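You operate a simulated robot arm through the tools that you are given. There is no shell and no other tool.

You run a simulated robot arm. Do the job below in one go: nothing can be reset, and whatever is moved stays where it is left.

## Task
Change the cloudy water in the green jar and put the jar back.
Fine: the jar on the steel bench; old water down the sink; stand the empty jar on the drainer while you turn the tap on; fresh water between the lines; tap off; leave the other jars. Set down upright: what you pick out.

The check looks at the end state, three seconds after you hand in, the way a careful person would. Anything else that was tipped, shoved, dropped, spilled or broken makes it a failure.

## Robot
A 7-joint arm with a two-finger parallel gripper, fixed in place. Base frame: the origin is at the foot of the arm, x ahead of it, y to its left, z up. Lengths are in mm, angles in degrees, forces in N, time in s.
Its first joint turns from -166.0 to 166.0 degrees. Payload 4.4 kg.
The TCP is the grasp point between the finger pads, 23 mm short of the fingertips. In the tool frame z runs along the fingers and y along their closing line. Largest opening 94 mm; finger width 38, thickness 10; the body of the gripper, 54 by 96 mm, starts 39 mm behind the TCP.
Orientation is that of the tool frame in the base frame, as [roll, pitch, yaw] about the fixed x, y, z axes, in that order (R = Rz(yaw) Ry(pitch) Rx(roll)). With the fingers straight down and closing along the base's y, the tool's x points along the base's -x, its y along +y and its z along -z.

## Interface
- The arm moves only by the tool send_rows. Its argument "plan" is a list of rows, each a list of 7 numbers: the turn, a rotation vector about the tool's x, y, z in degrees, then the shift along the tool's x, y, z in mm, then the opening, from 0 (shut) to 1 (fully open). In form: [[wx, wy, wz, x, y, z, gripper], ...]. A call has 1 to 20 rows; each row shifts and turns the commanded pose from where the row before left it, along the tool's axes as they then stand. Rows are played at 5 a second. More than 50 mm and 8.6 degrees between two rows, or a gripper value outside its range, and nothing of the call is played. Where a pose cannot be reached the arm comes as near as it can. A force on the tool above 40 N (or 10 N above the force at the start of the call, whichever is more), or a blocked arm, ends the call early, and 0.2 s more pass. Each finger travels about 72 mm/s and halts on what it meets, pressing with about 40 N; the grip force reading is that of the motor and also rises with nothing between the fingers. The clock runs only during rows and for 0.2 s after the last one: add rows that do not move to give the fingers time. The reply holds the time, the measured pose of the TCP, the force on the tool along the base axes, the opening and the grip force, in the units named above and with some noise, with the torque about the TCP (base axes, N m) and any sound that the robot's microphone picked up, and new pictures: "show" is both (left out), scene, wrist or none.
- Cameras (640 x 400 px; columns grow to the right, rows downward): "scene" is fixed at [50, 501.6, 1619.9]; the picture's right is [-0.27, -0.96, 0.00], its down [-0.54, 0.15, -0.83] and it looks along [0.80, -0.22, -0.56] (base axes); focal length 280 px, centre (320, 200). "wrist" rides on the gripper at [86, 16, -75] in the tool frame; the picture's right is [-0.18, 0.98, 0.00], its down [-0.58, -0.11, -0.81] and it looks along [-0.79, -0.15, 0.59] (tool axes); focal length 243 px, centre (320, 200). There is no depth. A picture from a camera that has moved, and an enlarged one, comes with that camera's place and axes in the base frame and with its lens.
- enlarge(camera, box): a new picture of the part [left, top, right, bottom] of that camera's present view, enlarged. No time passes.
- hand_in(): hands the job in; it is judged then, once.

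Places have to be worked out from the pictures, the camera data and where the tool is seen. Open the gripper and draw the arm clear of the work before you hand the job in, unless the task says otherwise.

The tools are called after "Call:" by a JSON object that holds its "fn" and its "kwargs". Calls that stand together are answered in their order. send_rows: Moves the arm, as the interface text tells. Its arguments: {"type":"object","properties":{"plan":{"type":"array","items":{"type":"array","items":{"type":"number"}}},"show":{"type":"string","enum":["both","scene","wrist","none"]}},"required":["plan"]} The other tools are called the same way: enlarge (camera, box) takes an enlarged picture of a part of a camera's view; hand_in () hands the job in.

At the start:

```text
time_s: 0.0
eef_pos: [639.4, 184.2, 1466.3]
ee_rot: [179.9, 0.1, 180.0]
ft_force: [-0.5, 0.2, -0.3]
moment: [-0.01, -0.01, 0.01]
width: 94.0
grip_force: 0.1
```

scene: 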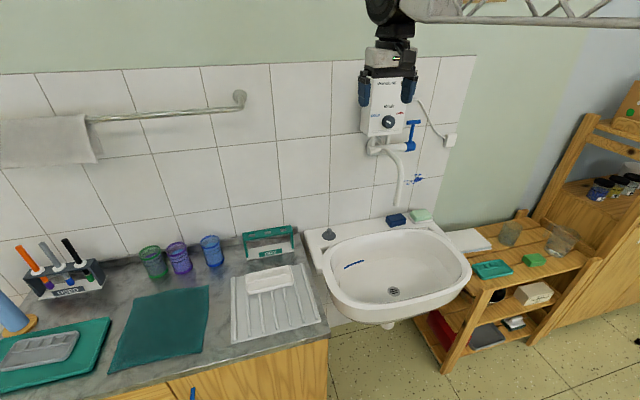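
wrist: 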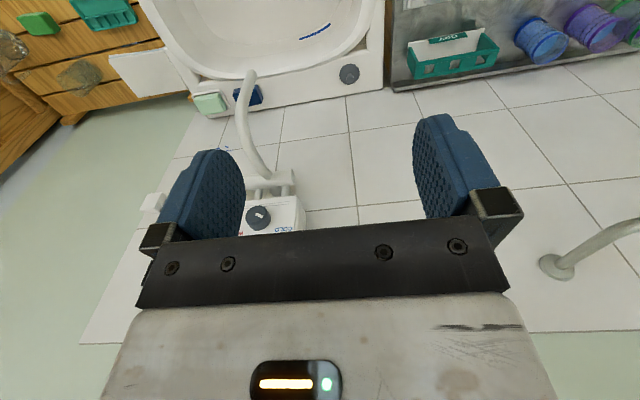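

I see three jars (green, purple, blue) on a steel-like counter, a drainer, a sink with a wall heater/tap and a shelf on the right. I look closer first at the jars, the tap and the drainer.

Call:
{"fn": "enlarge", "kwargs": {"camera": "scene", "box": [120, 210, 340, 350]}}

Call:
{"fn": "enlarge", "kwargs": {"camera": "scene", "box": [340, 60, 460, 230]}}

Call:
{"fn": "enlarge", "kwargs": {"camera": "scene", "box": [0, 200, 240, 400]}}

Call:
{"fn": "enlarge", "kwargs": {"camera": "scene", "box": [300, 190, 480, 330]}}

Call:
{"fn": "enlarge", "kwargs": {"camera": "scene", "box": [420, 150, 640, 350]}}

Call:
{"fn": "enlarge", "kwargs": {"camera": "wrist", "box": [140, 20, 400, 260]}}

```text
2.86 times, centred on (230, 280) of scene
camera zoom: at [50.0, 501.6, 1619.9], right [-0.27, -0.96, 0.0], down [-0.54, 0.15, -0.83], along [0.8, -0.22, -0.56], focal length 801 px, centre (577, -29)
```

zoom: 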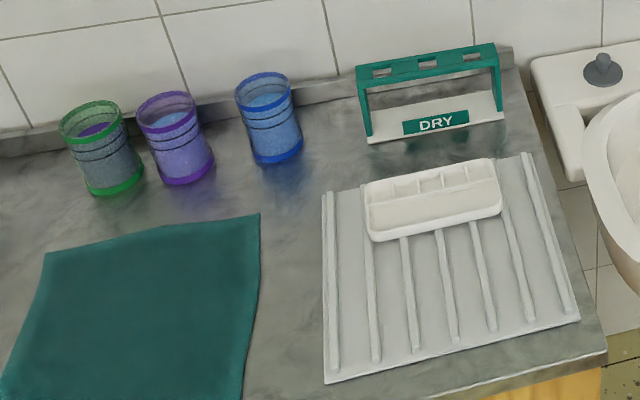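

```text
2.35 times, centred on (400, 145) of scene
camera zoom: at [50.0, 501.6, 1619.9], right [-0.27, -0.96, 0.0], down [-0.54, 0.15, -0.83], along [0.8, -0.22, -0.56], focal length 660 px, centre (132, 329)
```

zoom: 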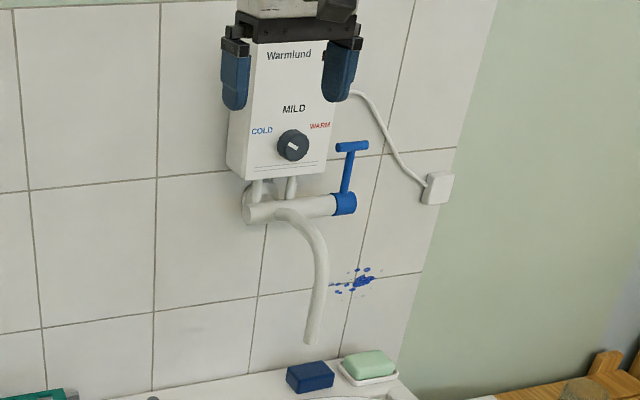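

```text
2.00 times, centred on (120, 300) of scene
camera zoom: at [50.0, 501.6, 1619.9], right [-0.27, -0.96, 0.0], down [-0.54, 0.15, -0.83], along [0.8, -0.22, -0.56], focal length 561 px, centre (720, 0)
```

zoom: 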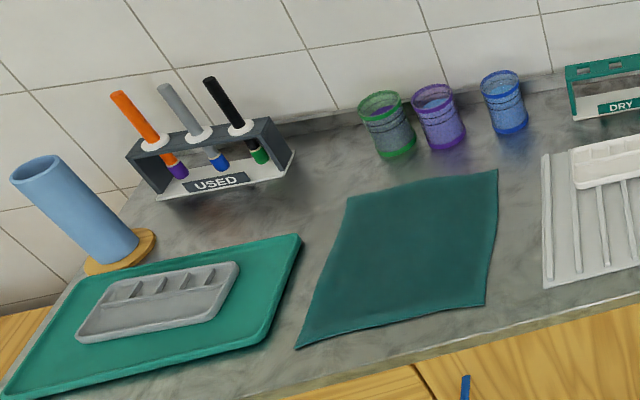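

```text
2.86 times, centred on (390, 260) of scene
camera zoom: at [50.0, 501.6, 1619.9], right [-0.27, -0.96, 0.0], down [-0.54, 0.15, -0.83], along [0.8, -0.22, -0.56], focal length 801 px, centre (120, 29)
```

zoom: 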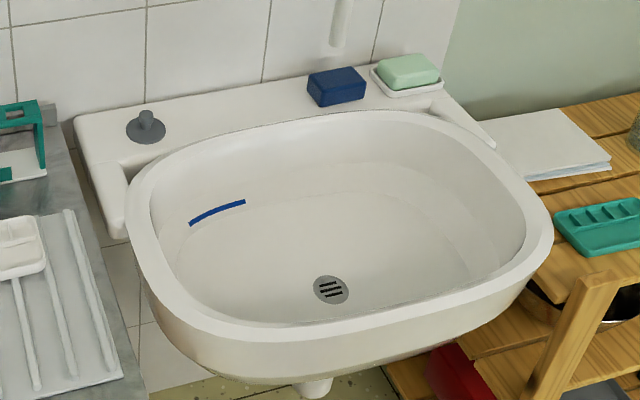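

```text
2.00 times, centred on (530, 250) of scene
camera zoom: at [50.0, 501.6, 1619.9], right [-0.27, -0.96, 0.0], down [-0.54, 0.15, -0.83], along [0.8, -0.22, -0.56], focal length 561 px, centre (-100, 100)
```

zoom: 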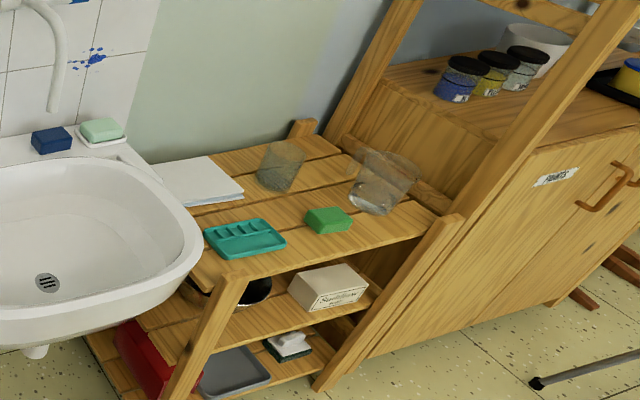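

```text
1.67 times, centred on (270, 140) of wrist
camera zoom: at [552.9, 200.3, 1542.0], right [0.18, 0.98, 0.0], down [0.58, -0.11, 0.81], along [0.79, -0.15, -0.59], focal length 404 px, centre (403, 300)
```

zoom: 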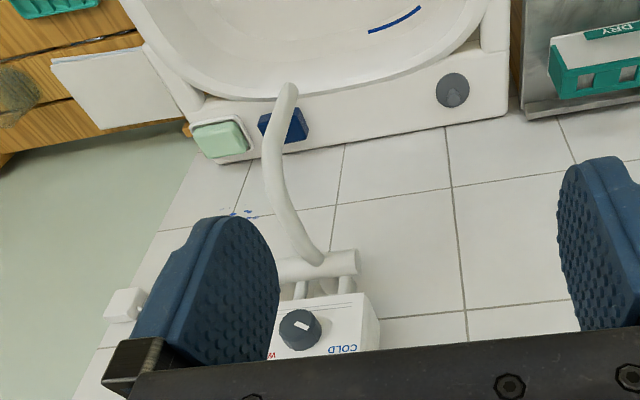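

The stopper triangulates to about (906,222,836), the spout end to (768,19,1039), and the blue jar to (896,688,869). The jars are far to the left, so I move the wrist camera over to look at them.

Call:
{"fn": "send_rows", "kwargs": {"plan": [[0, 0, 0, 15.75, 34.7, 22.2, 1], [0, 0, 0, 15.75, 34.7, 22.2, 1], [0, 0, 0, 15.75, 34.7, 22.2, 1], [0, 0, 0, 15.75, 34.7, 22.2, 1], [0, 0, 0, 15.75, 34.7, 22.2, 1], [0, 0, 0, 15.75, 34.7, 22.2, 1], [0, 0, 0, 15.75, 34.7, 22.2, 1], [0, 0, 0, 15.75, 34.7, 22.2, 1], [0, 0, 0, 15.75, 34.7, 22.2, 1], [0, 0, 0, 15.75, 34.7, 22.2, 1], [0, 0, 0, 15.75, 34.7, 22.2, 1], [0, 0, 0, 15.75, 34.7, 22.2, 1], [0, 0, 0, 0, 0, 0, 1], [0, 0, 0, 0, 0, 0, 1]]}}

```text
time_s: 3.0
eef_pos: [451.5, 601.9, 1201.3]
ee_rot: [179.9, 0.1, 179.9]
ft_force: [0.8, 0.0, -0.6]
moment: [-0.03, -0.01, 0.0]
width: 93.9
grip_force: 0.1
camera wrist: at [364.1, 617.2, 1276.9], right [0.18, 0.98, 0.0], down [0.58, -0.11, 0.81], along [0.79, -0.15, -0.59], focal length 243 px, centre (320, 200)
```

scene: 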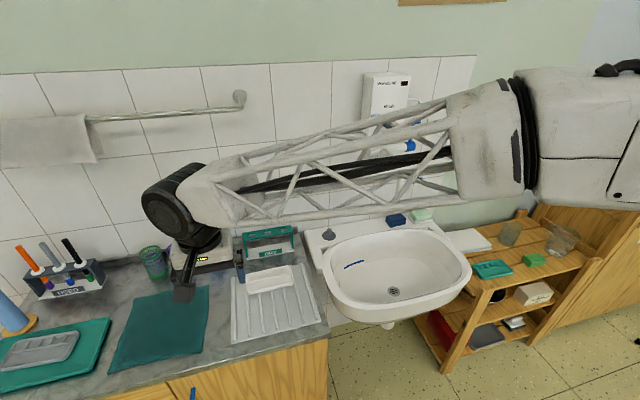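
wrist: 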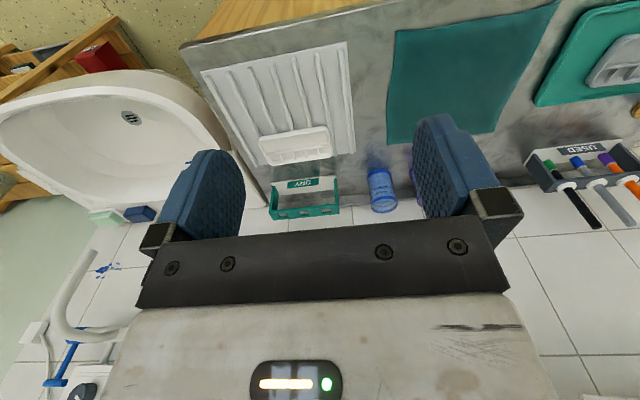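

The forearm comes from the right and the jar position matches my first estimate. I move further toward the green jar for a closer look from above, staying well above it.

Call:
{"fn": "send_rows", "kwargs": {"plan": [[0, 0, 0, -31, 25, 3, 1], [0, 0, 0, -31, 25, 3, 1], [0, 0, 0, -31, 25, 3, 1], [0, 0, 0, -31, 25, 3, 1], [0, 0, 0, -31, 25, 3, 1], [0, 0, 0, -31, 25, 3, 1], [0, 0, 0, -31, 25, 3, 1], [0, 0, 0, -31, 25, 3, 1], [0, 0, 0, 0, 0, 0, 1], [0, 0, 0, 0, 0, 0, 1]]}}

```text
time_s: 5.2
eef_pos: [696.0, 802.1, 1175.9]
ee_rot: [180.0, 0.0, 179.9]
ft_force: [0.0, 0.3, 0.6]
moment: [-0.02, -0.01, -0.02]
width: 94.2
grip_force: 0.0
camera wrist: at [609.7, 817.5, 1250.7], right [0.18, 0.98, 0.0], down [0.58, -0.11, 0.81], along [0.79, -0.15, -0.59], focal length 243 px, centre (320, 200)
```

scene: 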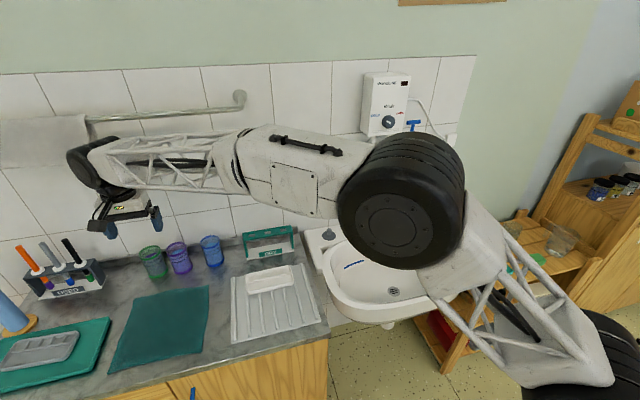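
wrist: 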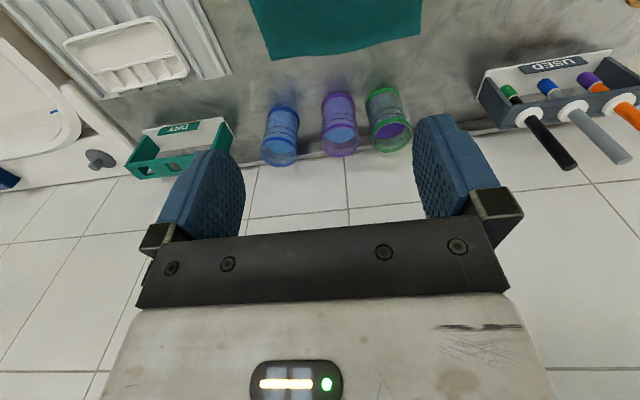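

The pose was reached and the three jars are now in clear view between the fingers. I zoom into them.

Call:
{"fn": "enlarge", "kwargs": {"camera": "wrist", "box": [245, 70, 425, 180]}}

Call:
{"fn": "enlarge", "kwargs": {"camera": "scene", "box": [130, 230, 230, 290]}}

Call:
{"fn": "enlarge", "kwargs": {"camera": "scene", "box": [350, 60, 470, 140]}}

```text
3.56 times, centred on (335, 125) of wrist
camera zoom: at [609.7, 817.5, 1250.7], right [0.18, 0.98, 0.0], down [0.58, -0.11, 0.81], along [0.79, -0.15, -0.59], focal length 863 px, centre (267, 467)
```

zoom: 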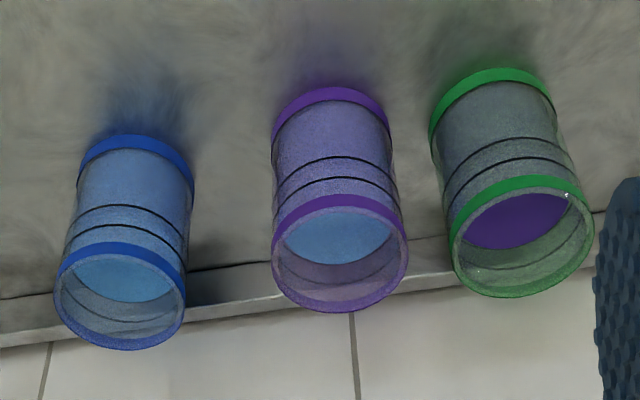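

```text
6.40 times, centred on (180, 260) of scene
camera zoom: at [50.0, 501.6, 1619.9], right [-0.27, -0.96, 0.0], down [-0.54, 0.15, -0.83], along [0.8, -0.22, -0.56], focal length 1794 px, centre (1216, -184)
```

zoom: 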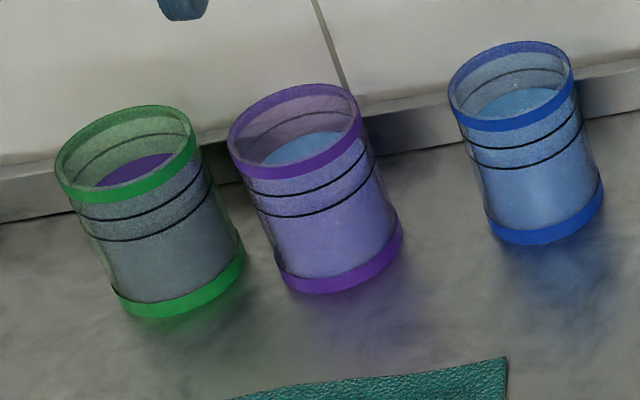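

```text
5.00 times, centred on (410, 100) of scene
camera zoom: at [50.0, 501.6, 1619.9], right [-0.27, -0.96, 0.0], down [-0.54, 0.15, -0.83], along [0.8, -0.22, -0.56], focal length 1402 px, centre (-130, 700)
```

zoom: 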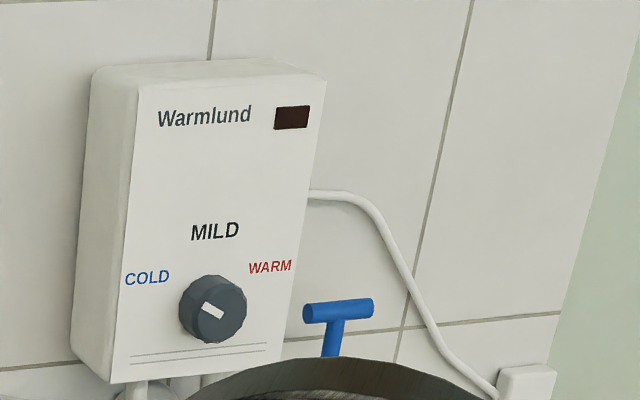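

The green jar holds dark purple water; its rim centre is about (909,892,905), the purple jar is only about 90 mm away, and the ledge is at x≈975. I will turn the tool so it points horizontally ahead with the camera on top, to grip from the side with the opening limited.

Call:
{"fn": "send_rows", "kwargs": {"plan": [[-6.05, 0, 6.05, 0, 0, 0, 1], [-6.05, 0, 6.05, 0, 0, 0, 1], [-6.05, 0, 6.05, 0, 0, 0, 1], [-6.05, 0, 6.05, 0, 0, 0, 1], [-6.05, 0, 6.05, 0, 0, 0, 1], [-6.05, 0, 6.05, 0, 0, 0, 1], [-6.05, 0, 6.05, 0, 0, 0, 1], [-6.05, 0, 6.05, 0, 0, 0, 1], [-6.05, 0, 6.05, 0, 0, 0, 1], [-6.05, 0, 6.05, 0, 0, 0, 1], [0, 0, 0, 0, 0, 0, 1], [0, 0, 0, 0, 0, 0, 1]]}}

```text
time_s: 7.8
eef_pos: [698.9, 800.4, 1176.3]
ee_rot: [127.4, -27.5, 127.3]
ft_force: [-0.1, 0.2, 0.4]
moment: [0.03, -0.01, -0.02]
width: 93.8
grip_force: 0.1
camera wrist: at [628.6, 810.1, 1268.7], right [0.79, -0.05, 0.61], down [-0.14, -0.99, 0.09], along [0.6, -0.15, -0.79], focal length 243 px, centre (320, 200)
```

scene: 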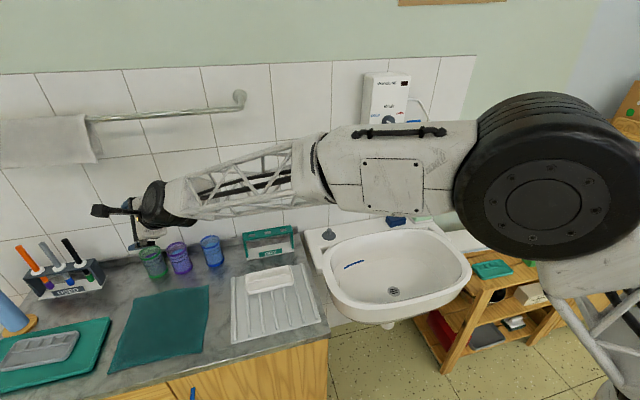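
wrist: 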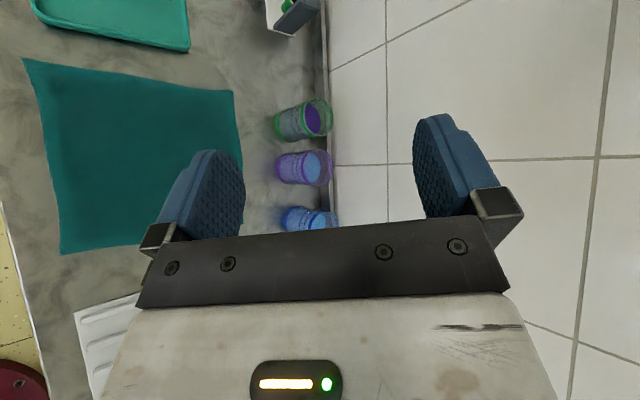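

The rotation is being tracked well. I carry on with the second half.

Call:
{"fn": "send_rows", "kwargs": {"plan": [[-6.05, 0, 6.05, 0, 0, 0, 1], [-6.05, 0, 6.05, 0, 0, 0, 1], [-6.05, 0, 6.05, 0, 0, 0, 1], [-6.05, 0, 6.05, 0, 0, 0, 1], [-6.05, 0, 6.05, 0, 0, 0, 1], [-6.05, 0, 6.05, 0, 0, 0, 1], [-6.05, 0, 6.05, 0, 0, 0, 1], [-6.05, 0, 6.05, 0, 0, 0, 1], [-6.05, 0, 6.05, 0, 0, 0, 1], [-6.05, 0, 6.05, 0, 0, 0, 1], [-6.05, 0, 6.05, 0, 0, 0, 1], [0, 0, 0, 0, 0, 0, 1], [0, 0, 0, 0, 0, 0, 1]]}}

```text
time_s: 10.6
eef_pos: [698.2, 800.8, 1176.9]
ee_rot: [90.7, -89.7, 89.5]
ft_force: [0.2, 0.7, -0.5]
moment: [-0.03, 0.01, 0.04]
width: 94.1
grip_force: 0.1
camera wrist: at [623.6, 784.5, 1263.7], right [0.0, -0.98, -0.18], down [-0.81, 0.1, -0.58], along [0.59, 0.15, -0.79], focal length 243 px, centre (320, 200)
```

scene: 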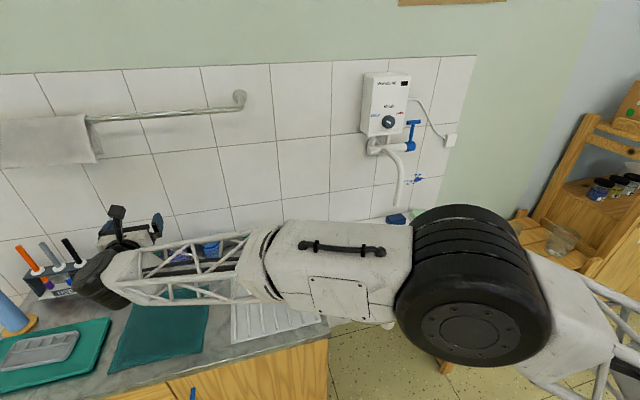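
wrist: 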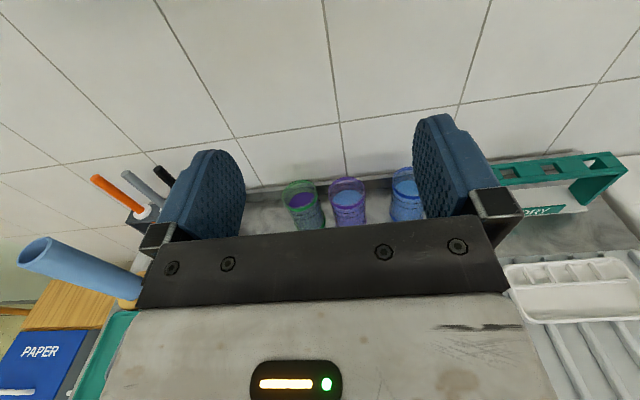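

The tool is horizontal with the camera on top and the jars upright in view. I zoom in for exact positions.

Call:
{"fn": "enlarge", "kwargs": {"camera": "wrist", "box": [250, 150, 430, 260]}}

Call:
{"fn": "enlarge", "kwargs": {"camera": "wrist", "box": [490, 130, 640, 230]}}

```text
3.56 times, centred on (340, 205) of wrist
camera zoom: at [623.6, 784.5, 1263.7], right [0.0, -0.98, -0.18], down [-0.81, 0.1, -0.58], along [0.59, 0.15, -0.79], focal length 863 px, centre (249, 182)
```

zoom: 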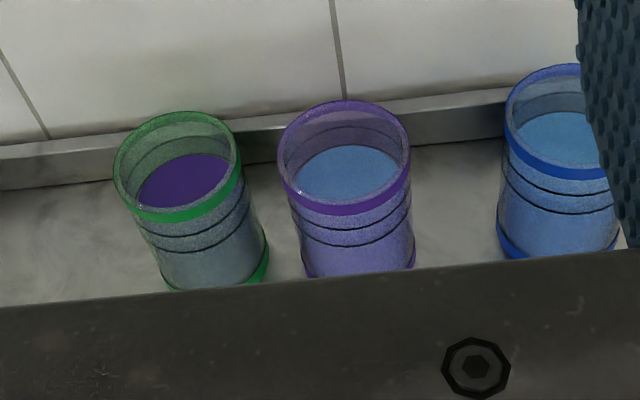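

```text
4.00 times, centred on (565, 180) of wrist
camera zoom: at [623.6, 784.5, 1263.7], right [0.0, -0.98, -0.18], down [-0.81, 0.1, -0.58], along [0.59, 0.15, -0.79], focal length 970 px, centre (-660, 280)
```

zoom: 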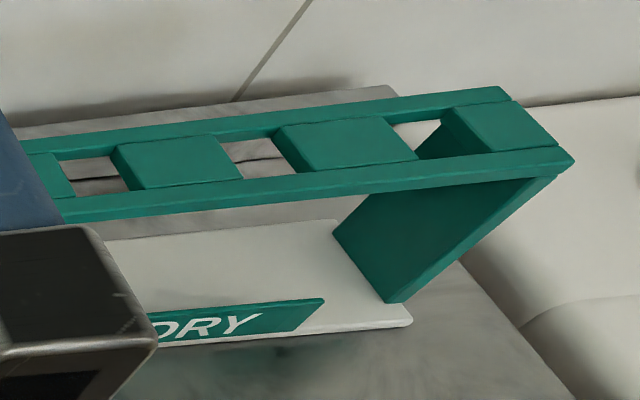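

Two views agree: green jar at (909,891), purple at (902,801), both about 70 mm wide, so there's a 20 mm gap. I pitch the tool down 20° and move to a stand-off in front of the green jar, setting the opening to about 81 mm.

Call:
{"fn": "send_rows", "kwargs": {"plan": [[0, -6.67, 0, 0, 0, 0, 0.86], [0, -6.67, 0, 0, 0, 0, 0.86], [0, -6.67, 0, 0, 0, 0, 0.86], [0, 0, 0, -35.5, -15.2, 13.3, 0.86], [0, 0, 0, -35.5, -15.2, 13.3, 0.86], [0, 0, 0, -35.5, -15.2, 13.3, 0.86], [0, 0, 0, -35.5, -15.2, 13.3, 0.86], [0, 0, 0, -35.5, -15.2, 13.3, 0.86], [0, 0, 0, -35.5, -15.2, 13.3, 0.86], [0, 0, 0, 0, 0, 0, 0.86], [0, 0, 0, 0, 0, 0, 0.86]]}}

```text
time_s: 13.0
eef_pos: [698.2, 889.6, 948.3]
ee_rot: [179.3, -70.0, 0.8]
ft_force: [0.0, 0.8, -0.2]
moment: [0.03, -0.03, -0.02]
width: 80.7
grip_force: 0.1
camera wrist: at [657.1, 874.0, 1056.2], right [-0.06, -0.98, -0.17], down [-0.96, 0.1, -0.27], along [0.28, 0.15, -0.95], focal length 243 px, centre (320, 200)
```

scene: 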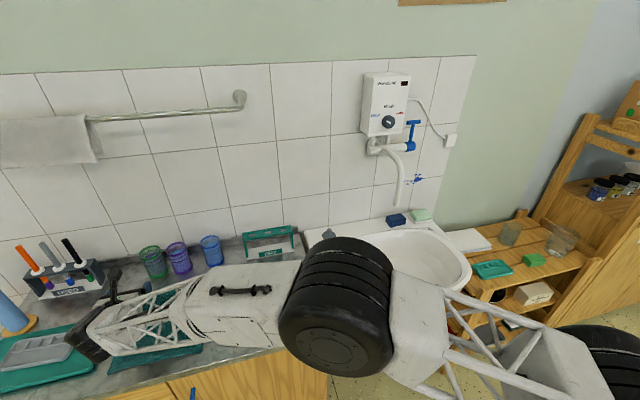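
wrist: 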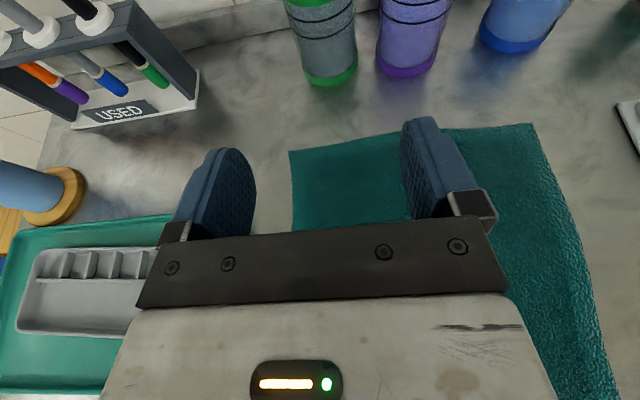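

The base of the jar sits at z≈812, confirming the bench height, and the jar lines up at y≈891. I go to the pre-grasp point, 120 mm short of the jar.

Call:
{"fn": "send_rows", "kwargs": {"plan": [[0, 0, 0, -3.4, -0.6, 23.6, 0.86], [0, 0, 0, -3.4, -0.6, 23.6, 0.86], [0, 0, 0, -3.4, -0.6, 23.6, 0.86], [0, 0, 0, -3.4, -0.6, 23.6, 0.86], [0, 0, 0, 0, 0, 0, 0.86], [0, 0, 0, 0, 0, 0, 0.86]]}}

Call:
{"fn": "enlarge", "kwargs": {"camera": "wrist", "box": [160, 0, 510, 230]}}

```text
time_s: 14.4
eef_pos: [784.0, 894.3, 902.5]
ee_rot: [179.3, -70.0, 0.9]
ft_force: [0.2, 0.4, 0.3]
moment: [0.0, 0.01, 0.0]
width: 80.8
grip_force: 0.0
camera wrist: at [743.2, 877.6, 1010.7], right [-0.06, -0.98, -0.17], down [-0.96, 0.1, -0.27], along [0.28, 0.15, -0.95], focal length 243 px, centre (320, 200)
```

scene: 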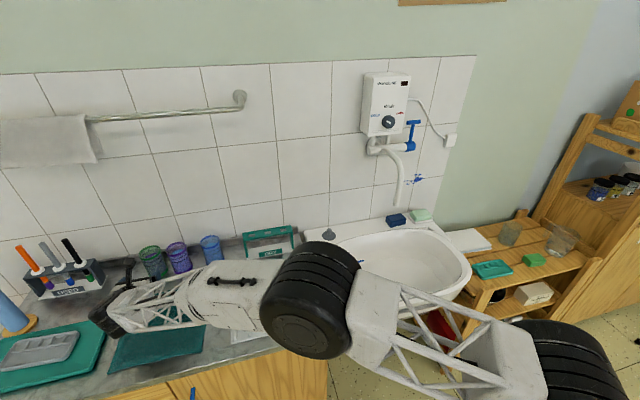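
wrist: 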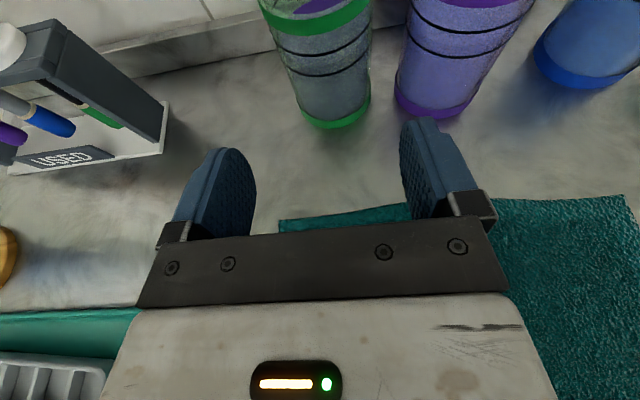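

```text
1.74 times, centred on (335, 115) of wrist
camera zoom: at [743.2, 877.6, 1010.7], right [-0.06, -0.98, -0.17], down [-0.96, 0.1, -0.27], along [0.28, 0.15, -0.95], focal length 422 px, centre (294, 348)
```

zoom: 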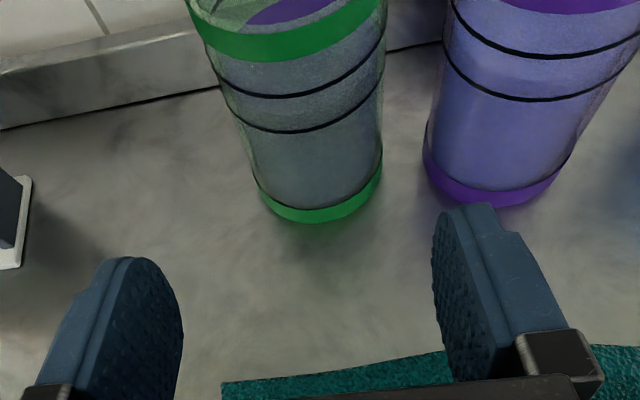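

Relative to the camera the jar centre appears at y≈888.5, and the purple jar's near edge at y≈833, so I shift about 5 mm right and advance 70 mm, then check the finger clearance.

Call:
{"fn": "send_rows", "kwargs": {"plan": [[0, 0, 0, 0, 5.3, 0, 0.86], [0, 0, 0, 0, 0, 18, 0.86], [0, 0, 0, 0, 0, 18, 0.86], [0, 0, 0, 0, 0, 18, 0.86], [0, 0, 0, 0, 0, 16, 0.86], [0, 0, 0, 0, 0, 0, 0.86], [0, 0, 0, 0, 0, 0, 0.86]], "show": "both"}}

Call:
{"fn": "enlarge", "kwargs": {"camera": "wrist", "box": [160, 0, 510, 230]}}

Call:
{"fn": "enlarge", "kwargs": {"camera": "scene", "box": [80, 220, 260, 350]}}

```text
time_s: 16.0
eef_pos: [848.8, 887.0, 879.7]
ee_rot: [179.2, -70.1, 0.9]
ft_force: [-0.2, -0.6, 0.1]
moment: [0.0, 0.01, -0.04]
width: 80.9
grip_force: 0.0
camera wrist: at [808.4, 870.8, 987.6], right [-0.06, -0.98, -0.17], down [-0.96, 0.1, -0.27], along [0.28, 0.15, -0.95], focal length 243 px, centre (320, 200)
```

scene: 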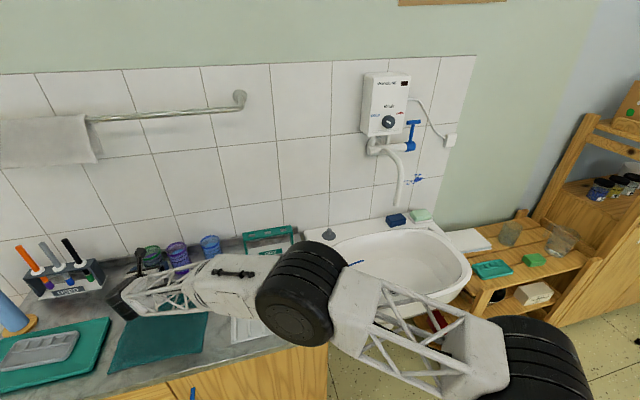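
wrist: 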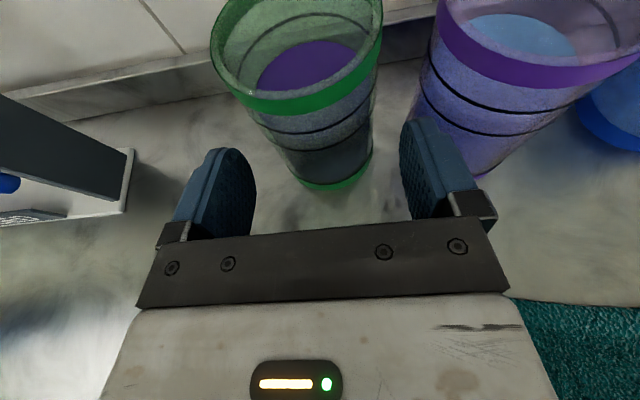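

```text
1.74 times, centred on (335, 115) of wrist
camera zoom: at [808.4, 870.8, 987.6], right [-0.06, -0.98, -0.17], down [-0.96, 0.1, -0.27], along [0.28, 0.15, -0.95], focal length 422 px, centre (294, 348)
```

zoom: 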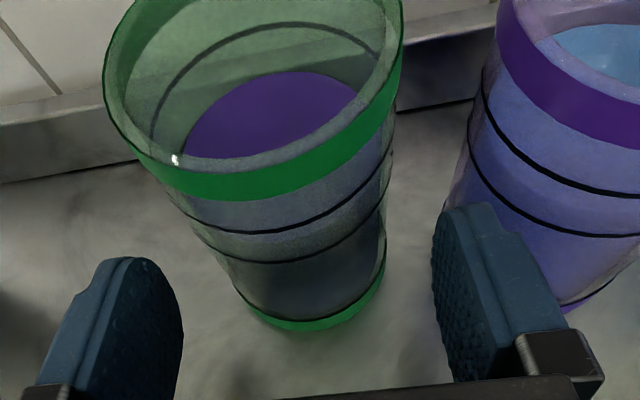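

```text
3.08 times, centred on (170, 285) of scene
camera zoom: at [50.0, 501.6, 1619.9], right [-0.27, -0.96, 0.0], down [-0.54, 0.15, -0.83], along [0.8, -0.22, -0.56], focal length 862 px, centre (782, -62)
```

zoom: 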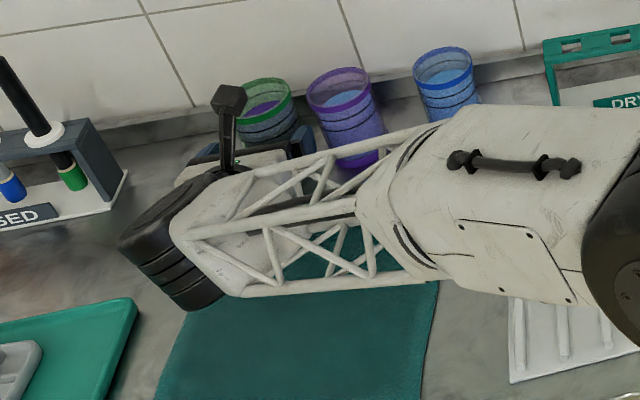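

The jar sits between the fingers with about 5–6 mm clearance on each side, including to the purple jar. I advance the last 43 mm.

Call:
{"fn": "send_rows", "kwargs": {"plan": [[0, 0, 0, 0, 0, 11, 0.86], [0, 0, 0, 0, 0, 11, 0.86], [0, 0, 0, 0, 0, 11, 0.86], [0, 0, 0, 0, 0, 10, 0.86], [0, 0, 0, 0, 0, 0, 0.86], [0, 0, 0, 0, 0, 0, 0.86]], "show": "both"}}

Call:
{"fn": "enlarge", "kwargs": {"camera": "wrist", "box": [160, 0, 510, 230]}}

Call:
{"fn": "enlarge", "kwargs": {"camera": "scene", "box": [80, 220, 260, 350]}}

```text
time_s: 17.4
eef_pos: [889.4, 888.5, 865.4]
ee_rot: [179.2, -70.1, 1.0]
ft_force: [-0.5, 0.1, 0.7]
moment: [-0.02, -0.01, -0.02]
width: 80.8
grip_force: 0.0
camera wrist: at [849.1, 872.7, 972.1], right [-0.06, -0.98, -0.17], down [-0.96, 0.1, -0.27], along [0.28, 0.15, -0.95], focal length 243 px, centre (320, 200)
```

scene: 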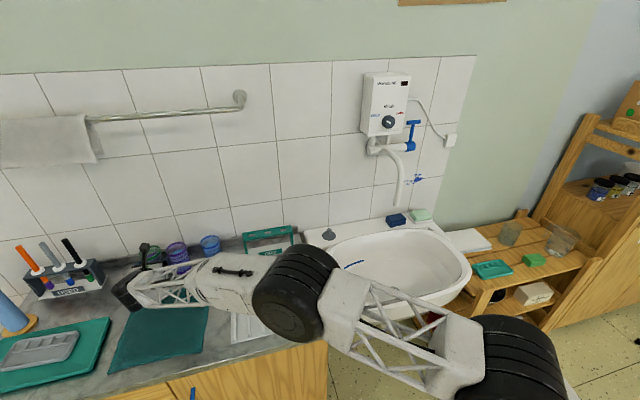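
wrist: 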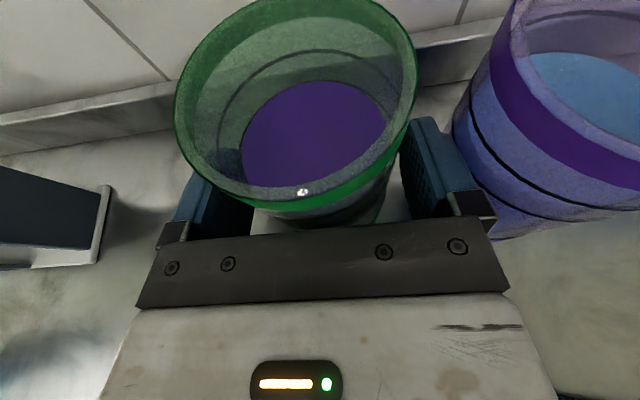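

```text
1.74 times, centred on (335, 115) of wrist
camera zoom: at [849.1, 872.7, 972.1], right [-0.06, -0.98, -0.17], down [-0.96, 0.1, -0.27], along [0.28, 0.15, -0.95], focal length 422 px, centre (294, 348)
```

zoom: 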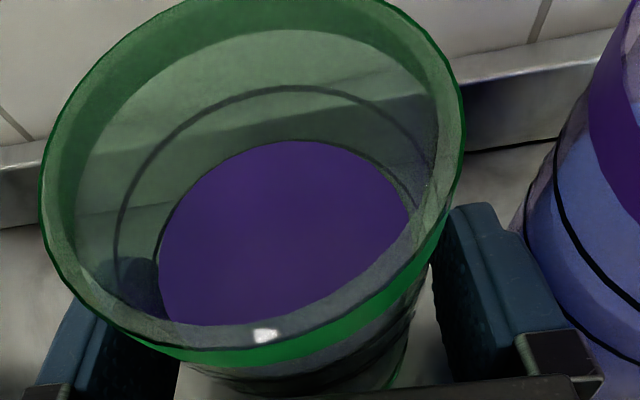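

```text
3.08 times, centred on (170, 285) of scene
camera zoom: at [50.0, 501.6, 1619.9], right [-0.27, -0.96, 0.0], down [-0.54, 0.15, -0.83], along [0.8, -0.22, -0.56], focal length 862 px, centre (782, -62)
```

zoom: 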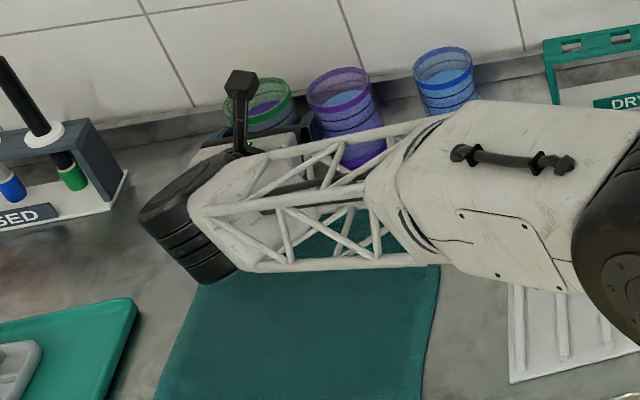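

The jar is centred between the pads with no contact. I close the gripper on it.

Call:
{"fn": "send_rows", "kwargs": {"plan": [[0, 0, 0, 0, 0, 0, 0.74], [0, 0, 0, 0, 0, 0, 0.65], [0, 0, 0, 0, 0, 0, 0.6], [0, 0, 0, 0, 0, 0, 0.6], [0, 0, 0, 0, 0, 0, 0.6]], "show": "wrist"}}

```text
time_s: 18.6
eef_pos: [890.5, 889.3, 864.8]
ee_rot: [179.2, -70.0, 0.9]
ft_force: [-0.1, 1.0, 1.7]
moment: [0.24, -0.06, -0.02]
width: 64.0
grip_force: 40.2
camera wrist: at [849.0, 872.7, 972.1], right [-0.06, -0.98, -0.17], down [-0.96, 0.1, -0.27], along [0.28, 0.15, -0.95], focal length 243 px, centre (320, 200)
```

wrist: 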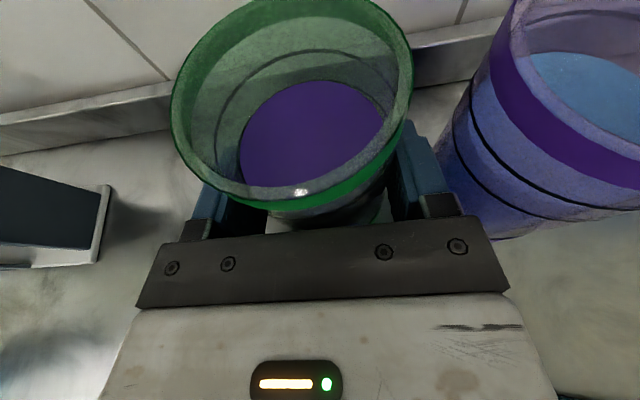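

The jar is held at 64 mm with 40 N. I lift it straight up 120 mm, gently.

Call:
{"fn": "send_rows", "kwargs": {"plan": [[0, 0, 0, 7.05, 0, -2.55, 0.6], [0, 0, 0, 11.3, 0, -4.1, 0.6], [0, 0, 0, 14.1, 0, -5.1, 0.6], [0, 0, 0, 14.1, 0, -5.1, 0.6], [0, 0, 0, 14.1, 0, -5.1, 0.6], [0, 0, 0, 14.1, 0, -5.1, 0.6], [0, 0, 0, 14.1, 0, -5.1, 0.6], [0, 0, 0, 14.1, 0, -5.1, 0.6], [0, 0, 0, 7.05, 0, -2.55, 0.6], [0, 0, 0, 0, 0, 0, 0.6]]}}

Call:
{"fn": "enlarge", "kwargs": {"camera": "scene", "box": [80, 190, 260, 320]}}

```text
time_s: 20.8
eef_pos: [891.5, 890.3, 981.6]
ee_rot: [179.3, -70.0, 1.0]
ft_force: [-0.1, 0.1, -1.8]
moment: [0.04, 0.01, 0.0]
width: 63.0
grip_force: 40.1
camera wrist: at [849.7, 873.4, 1088.5], right [-0.06, -0.98, -0.17], down [-0.96, 0.1, -0.27], along [0.28, 0.15, -0.95], focal length 243 px, centre (320, 200)
```

scene: 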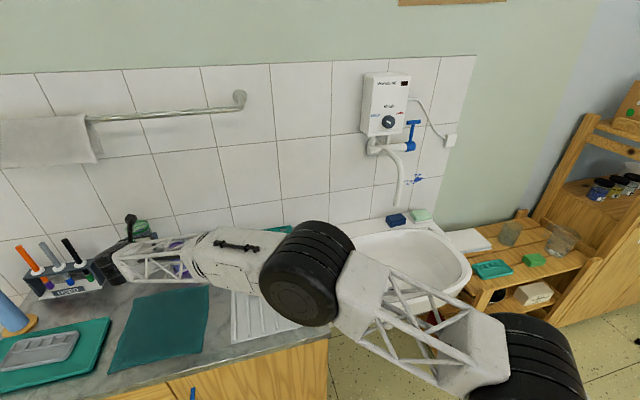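
wrist: 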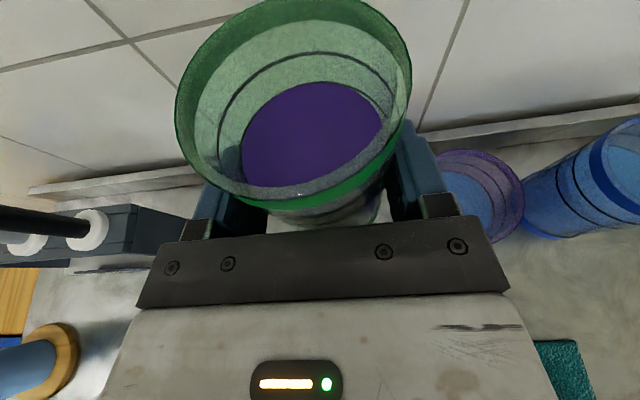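

```text
3.08 times, centred on (170, 255) of scene
camera zoom: at [50.0, 501.6, 1619.9], right [-0.27, -0.96, 0.0], down [-0.54, 0.15, -0.83], along [0.8, -0.22, -0.56], focal length 862 px, centre (782, 31)
```

zoom: 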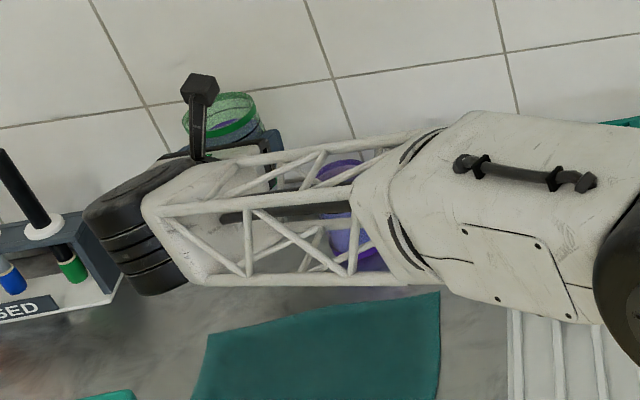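

The jar is off the bench and steady, and the others are untouched. I carry it back from the wall and to the right, in gentle steps.

Call:
{"fn": "send_rows", "kwargs": {"plan": [[0, 0, 0, -2, 8, -9, 0.6], [0, 0, 0, -3.5, 14, -16, 0.6], [0, 0, 0, -4.58, 19, -20.8, 0.6], [0, 0, 0, -4.58, 19, -20.8, 0.6], [0, 0, 0, -4.58, 19, -20.8, 0.6], [0, 0, 0, -4.58, 19, -20.8, 0.6], [0, 0, 0, -4.58, 19, -20.8, 0.6], [0, 0, 0, -4.58, 19, -20.8, 0.6], [0, 0, 0, -4.58, 19, -20.8, 0.6], [0, 0, 0, -4.58, 19, -20.8, 0.6], [0, 0, 0, -3, 16, -14, 0.6], [0, 0, 0, 0, 8, -7, 0.6], [0, 0, 0, 0, 0, 0, 0.6]]}}

```text
time_s: 23.6
eef_pos: [677.8, 691.0, 1011.7]
ee_rot: [179.3, -70.0, 0.9]
ft_force: [0.0, 0.2, -1.9]
moment: [-0.03, 0.01, -0.01]
width: 62.8
grip_force: 40.0
camera wrist: at [636.3, 675.1, 1120.1], right [-0.06, -0.98, -0.17], down [-0.96, 0.1, -0.27], along [0.28, 0.15, -0.95], focal length 243 px, centre (320, 200)
```

scene: 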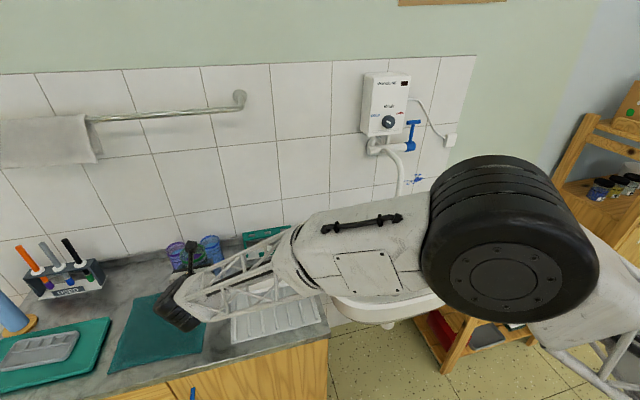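
wrist: 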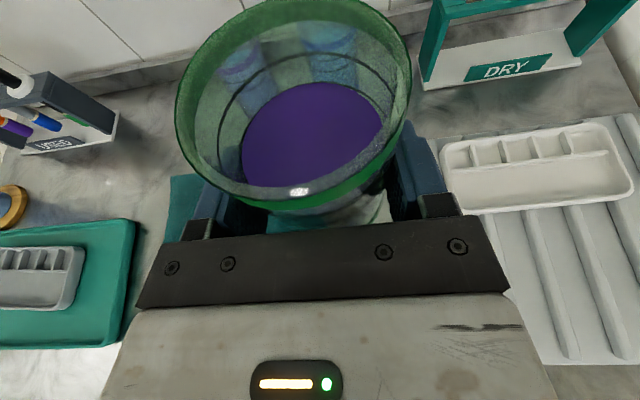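

Everything is steady and the jar level. I continue to the right toward the sink at constant height.

Call:
{"fn": "send_rows", "kwargs": {"plan": [[0, 0, 0, 0, 10, 0, 0.6], [0, 0, 0, 0, 18, 0, 0.6], [0, 0, 0, 0, 26, 0, 0.6], [0, 0, 0, 0, 28, 0, 0.6], [0, 0, 0, 0, 28, 0, 0.6], [0, 0, 0, 0, 28, 0, 0.6], [0, 0, 0, 0, 28, 0, 0.6], [0, 0, 0, 0, 28, 0, 0.6], [0, 0, 0, 0, 28, 0, 0.6], [0, 0, 0, 0, 28, 0, 0.6], [0, 0, 0, 0, 24, 0, 0.6], [0, 0, 0, 0, 16, 0, 0.6], [0, 0, 0, 0, 8, 0, 0.6], [0, 0, 0, 0, 0, 0, 0.6]]}}

```text
time_s: 26.6
eef_pos: [677.1, 392.2, 1012.9]
ee_rot: [179.3, -70.0, 0.9]
ft_force: [-0.6, -0.3, -1.9]
moment: [-0.04, 0.01, 0.02]
width: 62.7
grip_force: 40.2
camera wrist: at [636.2, 376.6, 1121.1], right [-0.06, -0.98, -0.17], down [-0.96, 0.1, -0.27], along [0.28, 0.15, -0.95], focal length 243 px, centre (320, 200)
```

scene: 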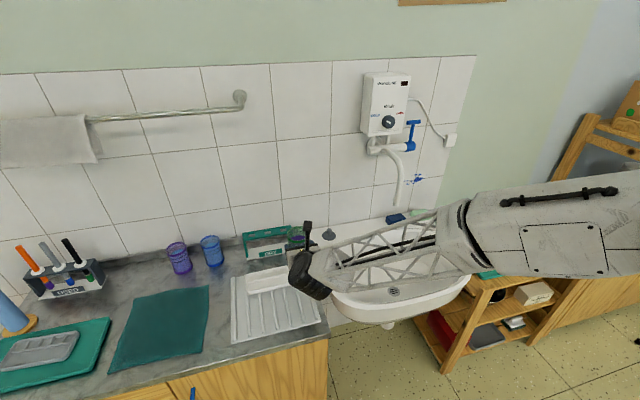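
wrist: 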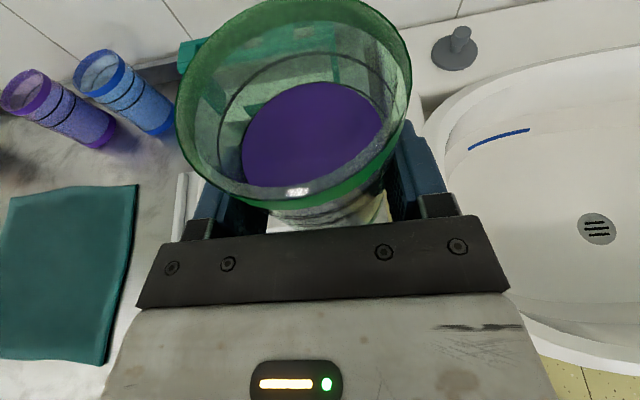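

The jar is at the edge of the drainer and the drain triangulates to about (670,24,693). I carry on to above the middle of the bowl.

Call:
{"fn": "send_rows", "kwargs": {"plan": [[0, 0, 0, 0, 10, 0, 0.6], [0, 0, 0, 0, 20, 0, 0.6], [0, 0, 0, -0.6, 28, -1.5, 0.6], [0, 0, 0, -0.6, 28, -1.5, 0.6], [0, 0, 0, -0.6, 28, -1.5, 0.6], [0, 0, 0, -0.6, 28, -1.5, 0.6], [0, 0, 0, -0.6, 28, -1.5, 0.6], [0, 0, 0, -0.6, 28, -1.5, 0.6], [0, 0, 0, -0.6, 28, -1.5, 0.6], [0, 0, 0, -0.6, 28, -1.5, 0.6], [0, 0, 0, -0.6, 28, -1.5, 0.6], [0, 0, 0, -0.6, 28, -1.5, 0.6], [0, 0, 0, -0.6, 28, -1.5, 0.6], [0, 0, 0, 0, 18, 0, 0.6], [0, 0, 0, 0, 9, 0, 0.6], [0, 0, 0, 0, 0, 0, 0.6]]}}

```text
time_s: 30.0
eef_pos: [662.9, 26.9, 1015.4]
ee_rot: [179.4, -70.0, 0.9]
ft_force: [-0.5, 0.5, -2.9]
moment: [0.01, 0.02, -0.02]
width: 62.4
grip_force: 39.8
camera wrist: at [620.8, 11.4, 1122.8], right [-0.06, -0.98, -0.17], down [-0.96, 0.1, -0.27], along [0.28, 0.15, -0.95], focal length 243 px, centre (320, 200)
```

scene: 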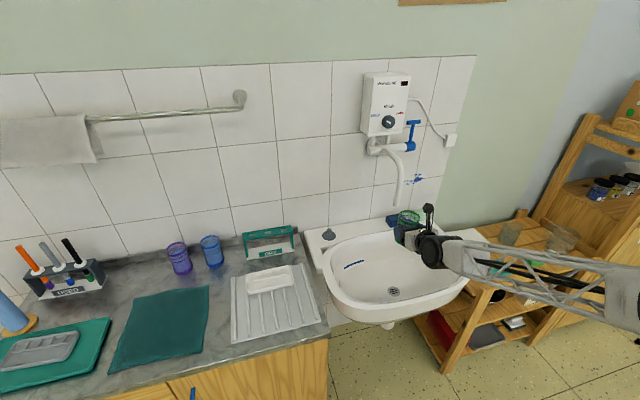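
wrist: 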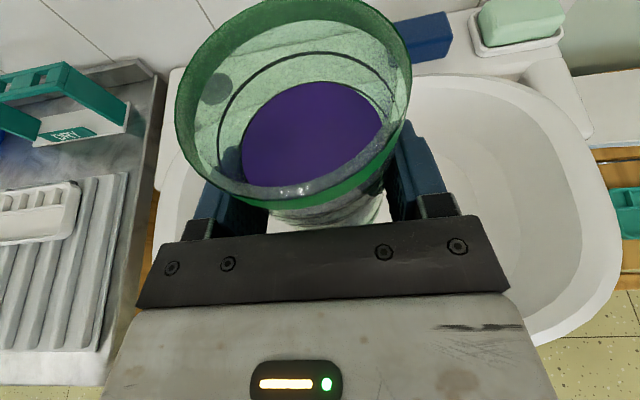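

The jar hangs over the bowl, clear of the spout. I lower it 110 mm toward the bowl before pouring.

Call:
{"fn": "send_rows", "kwargs": {"plan": [[0, 0, 0, -14, 0, 5.1, 0.6], [0, 0, 0, -18.8, 0, 6.8, 0.6], [0, 0, 0, -18.8, 0, 6.8, 0.6], [0, 0, 0, -18.8, 0, 6.8, 0.6], [0, 0, 0, -18.8, 0, 6.8, 0.6], [0, 0, 0, -14, 0, 5.1, 0.6], [0, 0, 0, 0, 0, 0, 0.6]]}}

```text
time_s: 31.6
eef_pos: [660.9, 27.7, 904.2]
ee_rot: [178.8, -70.0, 1.0]
ft_force: [-0.2, 0.1, -2.5]
moment: [0.0, 0.01, 0.0]
width: 62.4
grip_force: 40.2
camera wrist: at [620.5, 12.2, 1011.9], right [-0.06, -0.98, -0.17], down [-0.96, 0.11, -0.27], along [0.28, 0.14, -0.95], focal length 243 px, centre (320, 200)
```

scene: 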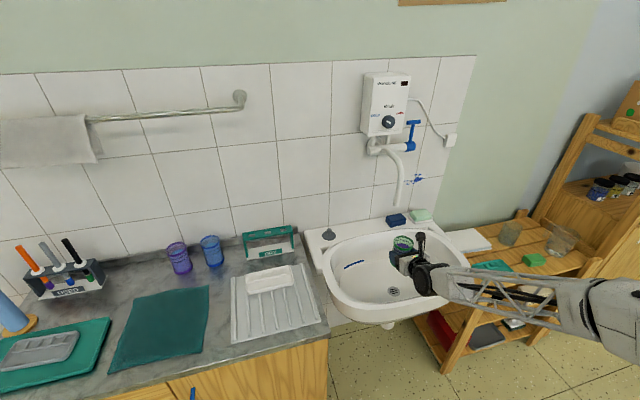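
wrist: 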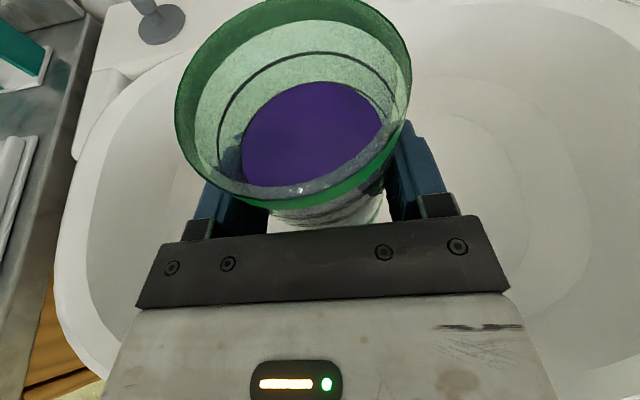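

I start pouring by rolling about the tool axis, mouth toward +y (inside of the bowl), in slow steps; first 60°, then check.

Call:
{"fn": "send_rows", "kwargs": {"plan": [[0, 0, -5, 0, 0, 0, 0.6], [0, 0, -5, 0, 0, 0, 0.6], [0, 0, -5, 0, 0, 0, 0.6], [0, 0, -5, 0, 0, 0, 0.6], [0, 0, -5, 0, 0, 0, 0.6], [0, 0, -5, 0, 0, 0, 0.6], [0, 0, -4, 0, 0, 0, 0.6], [0, 0, -4, 0, 0, 0, 0.6], [0, 0, -4, 0, 0, 0, 0.6], [0, 0, -4, 0, 0, 0, 0.6], [0, 0, -4, 0, 0, 0, 0.6], [0, 0, 0, 0, 0, 0, 0.6]]}}

Call:
{"fn": "enlarge", "kwargs": {"camera": "scene", "box": [320, 200, 480, 320]}}

```text
time_s: 34.2
eef_pos: [661.4, 27.8, 904.5]
ee_rot: [115.3, -36.9, 74.3]
ft_force: [0.5, -0.3, -1.8]
moment: [0.02, 0.02, -0.01]
width: 62.0
grip_force: 40.0
camera wrist: at [613.7, 83.1, 994.4], right [0.22, -0.77, 0.6], down [-0.91, -0.38, -0.15], along [0.34, -0.51, -0.79], focal length 243 px, centre (320, 200)
```

scene: 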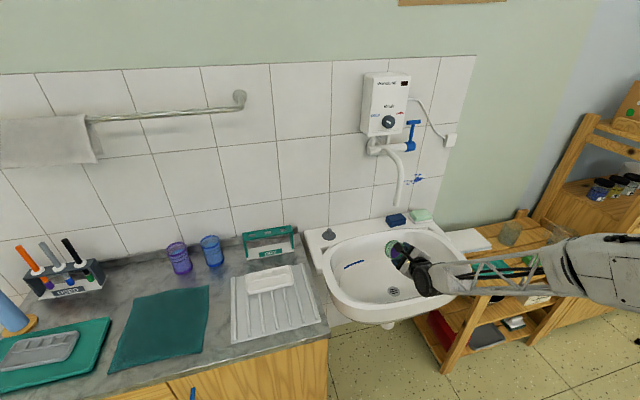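
wrist: 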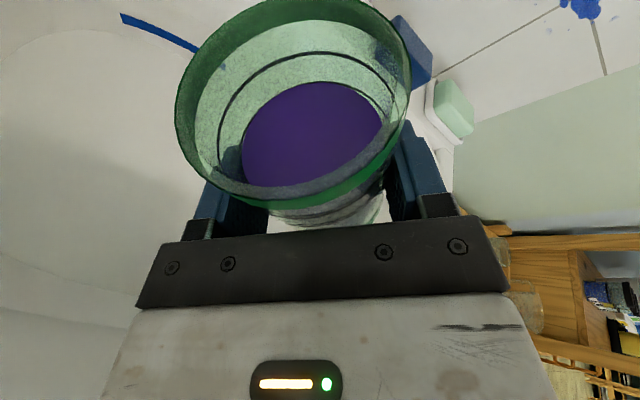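

```text
3.33 times, centred on (400, 260) of scene
camera zoom: at [50.0, 501.6, 1619.9], right [-0.27, -0.96, 0.0], down [-0.54, 0.15, -0.83], along [0.8, -0.22, -0.56], focal length 934 px, centre (53, 0)
```

zoom: 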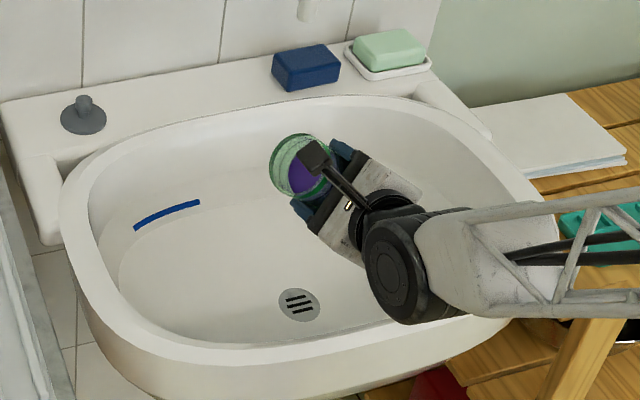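

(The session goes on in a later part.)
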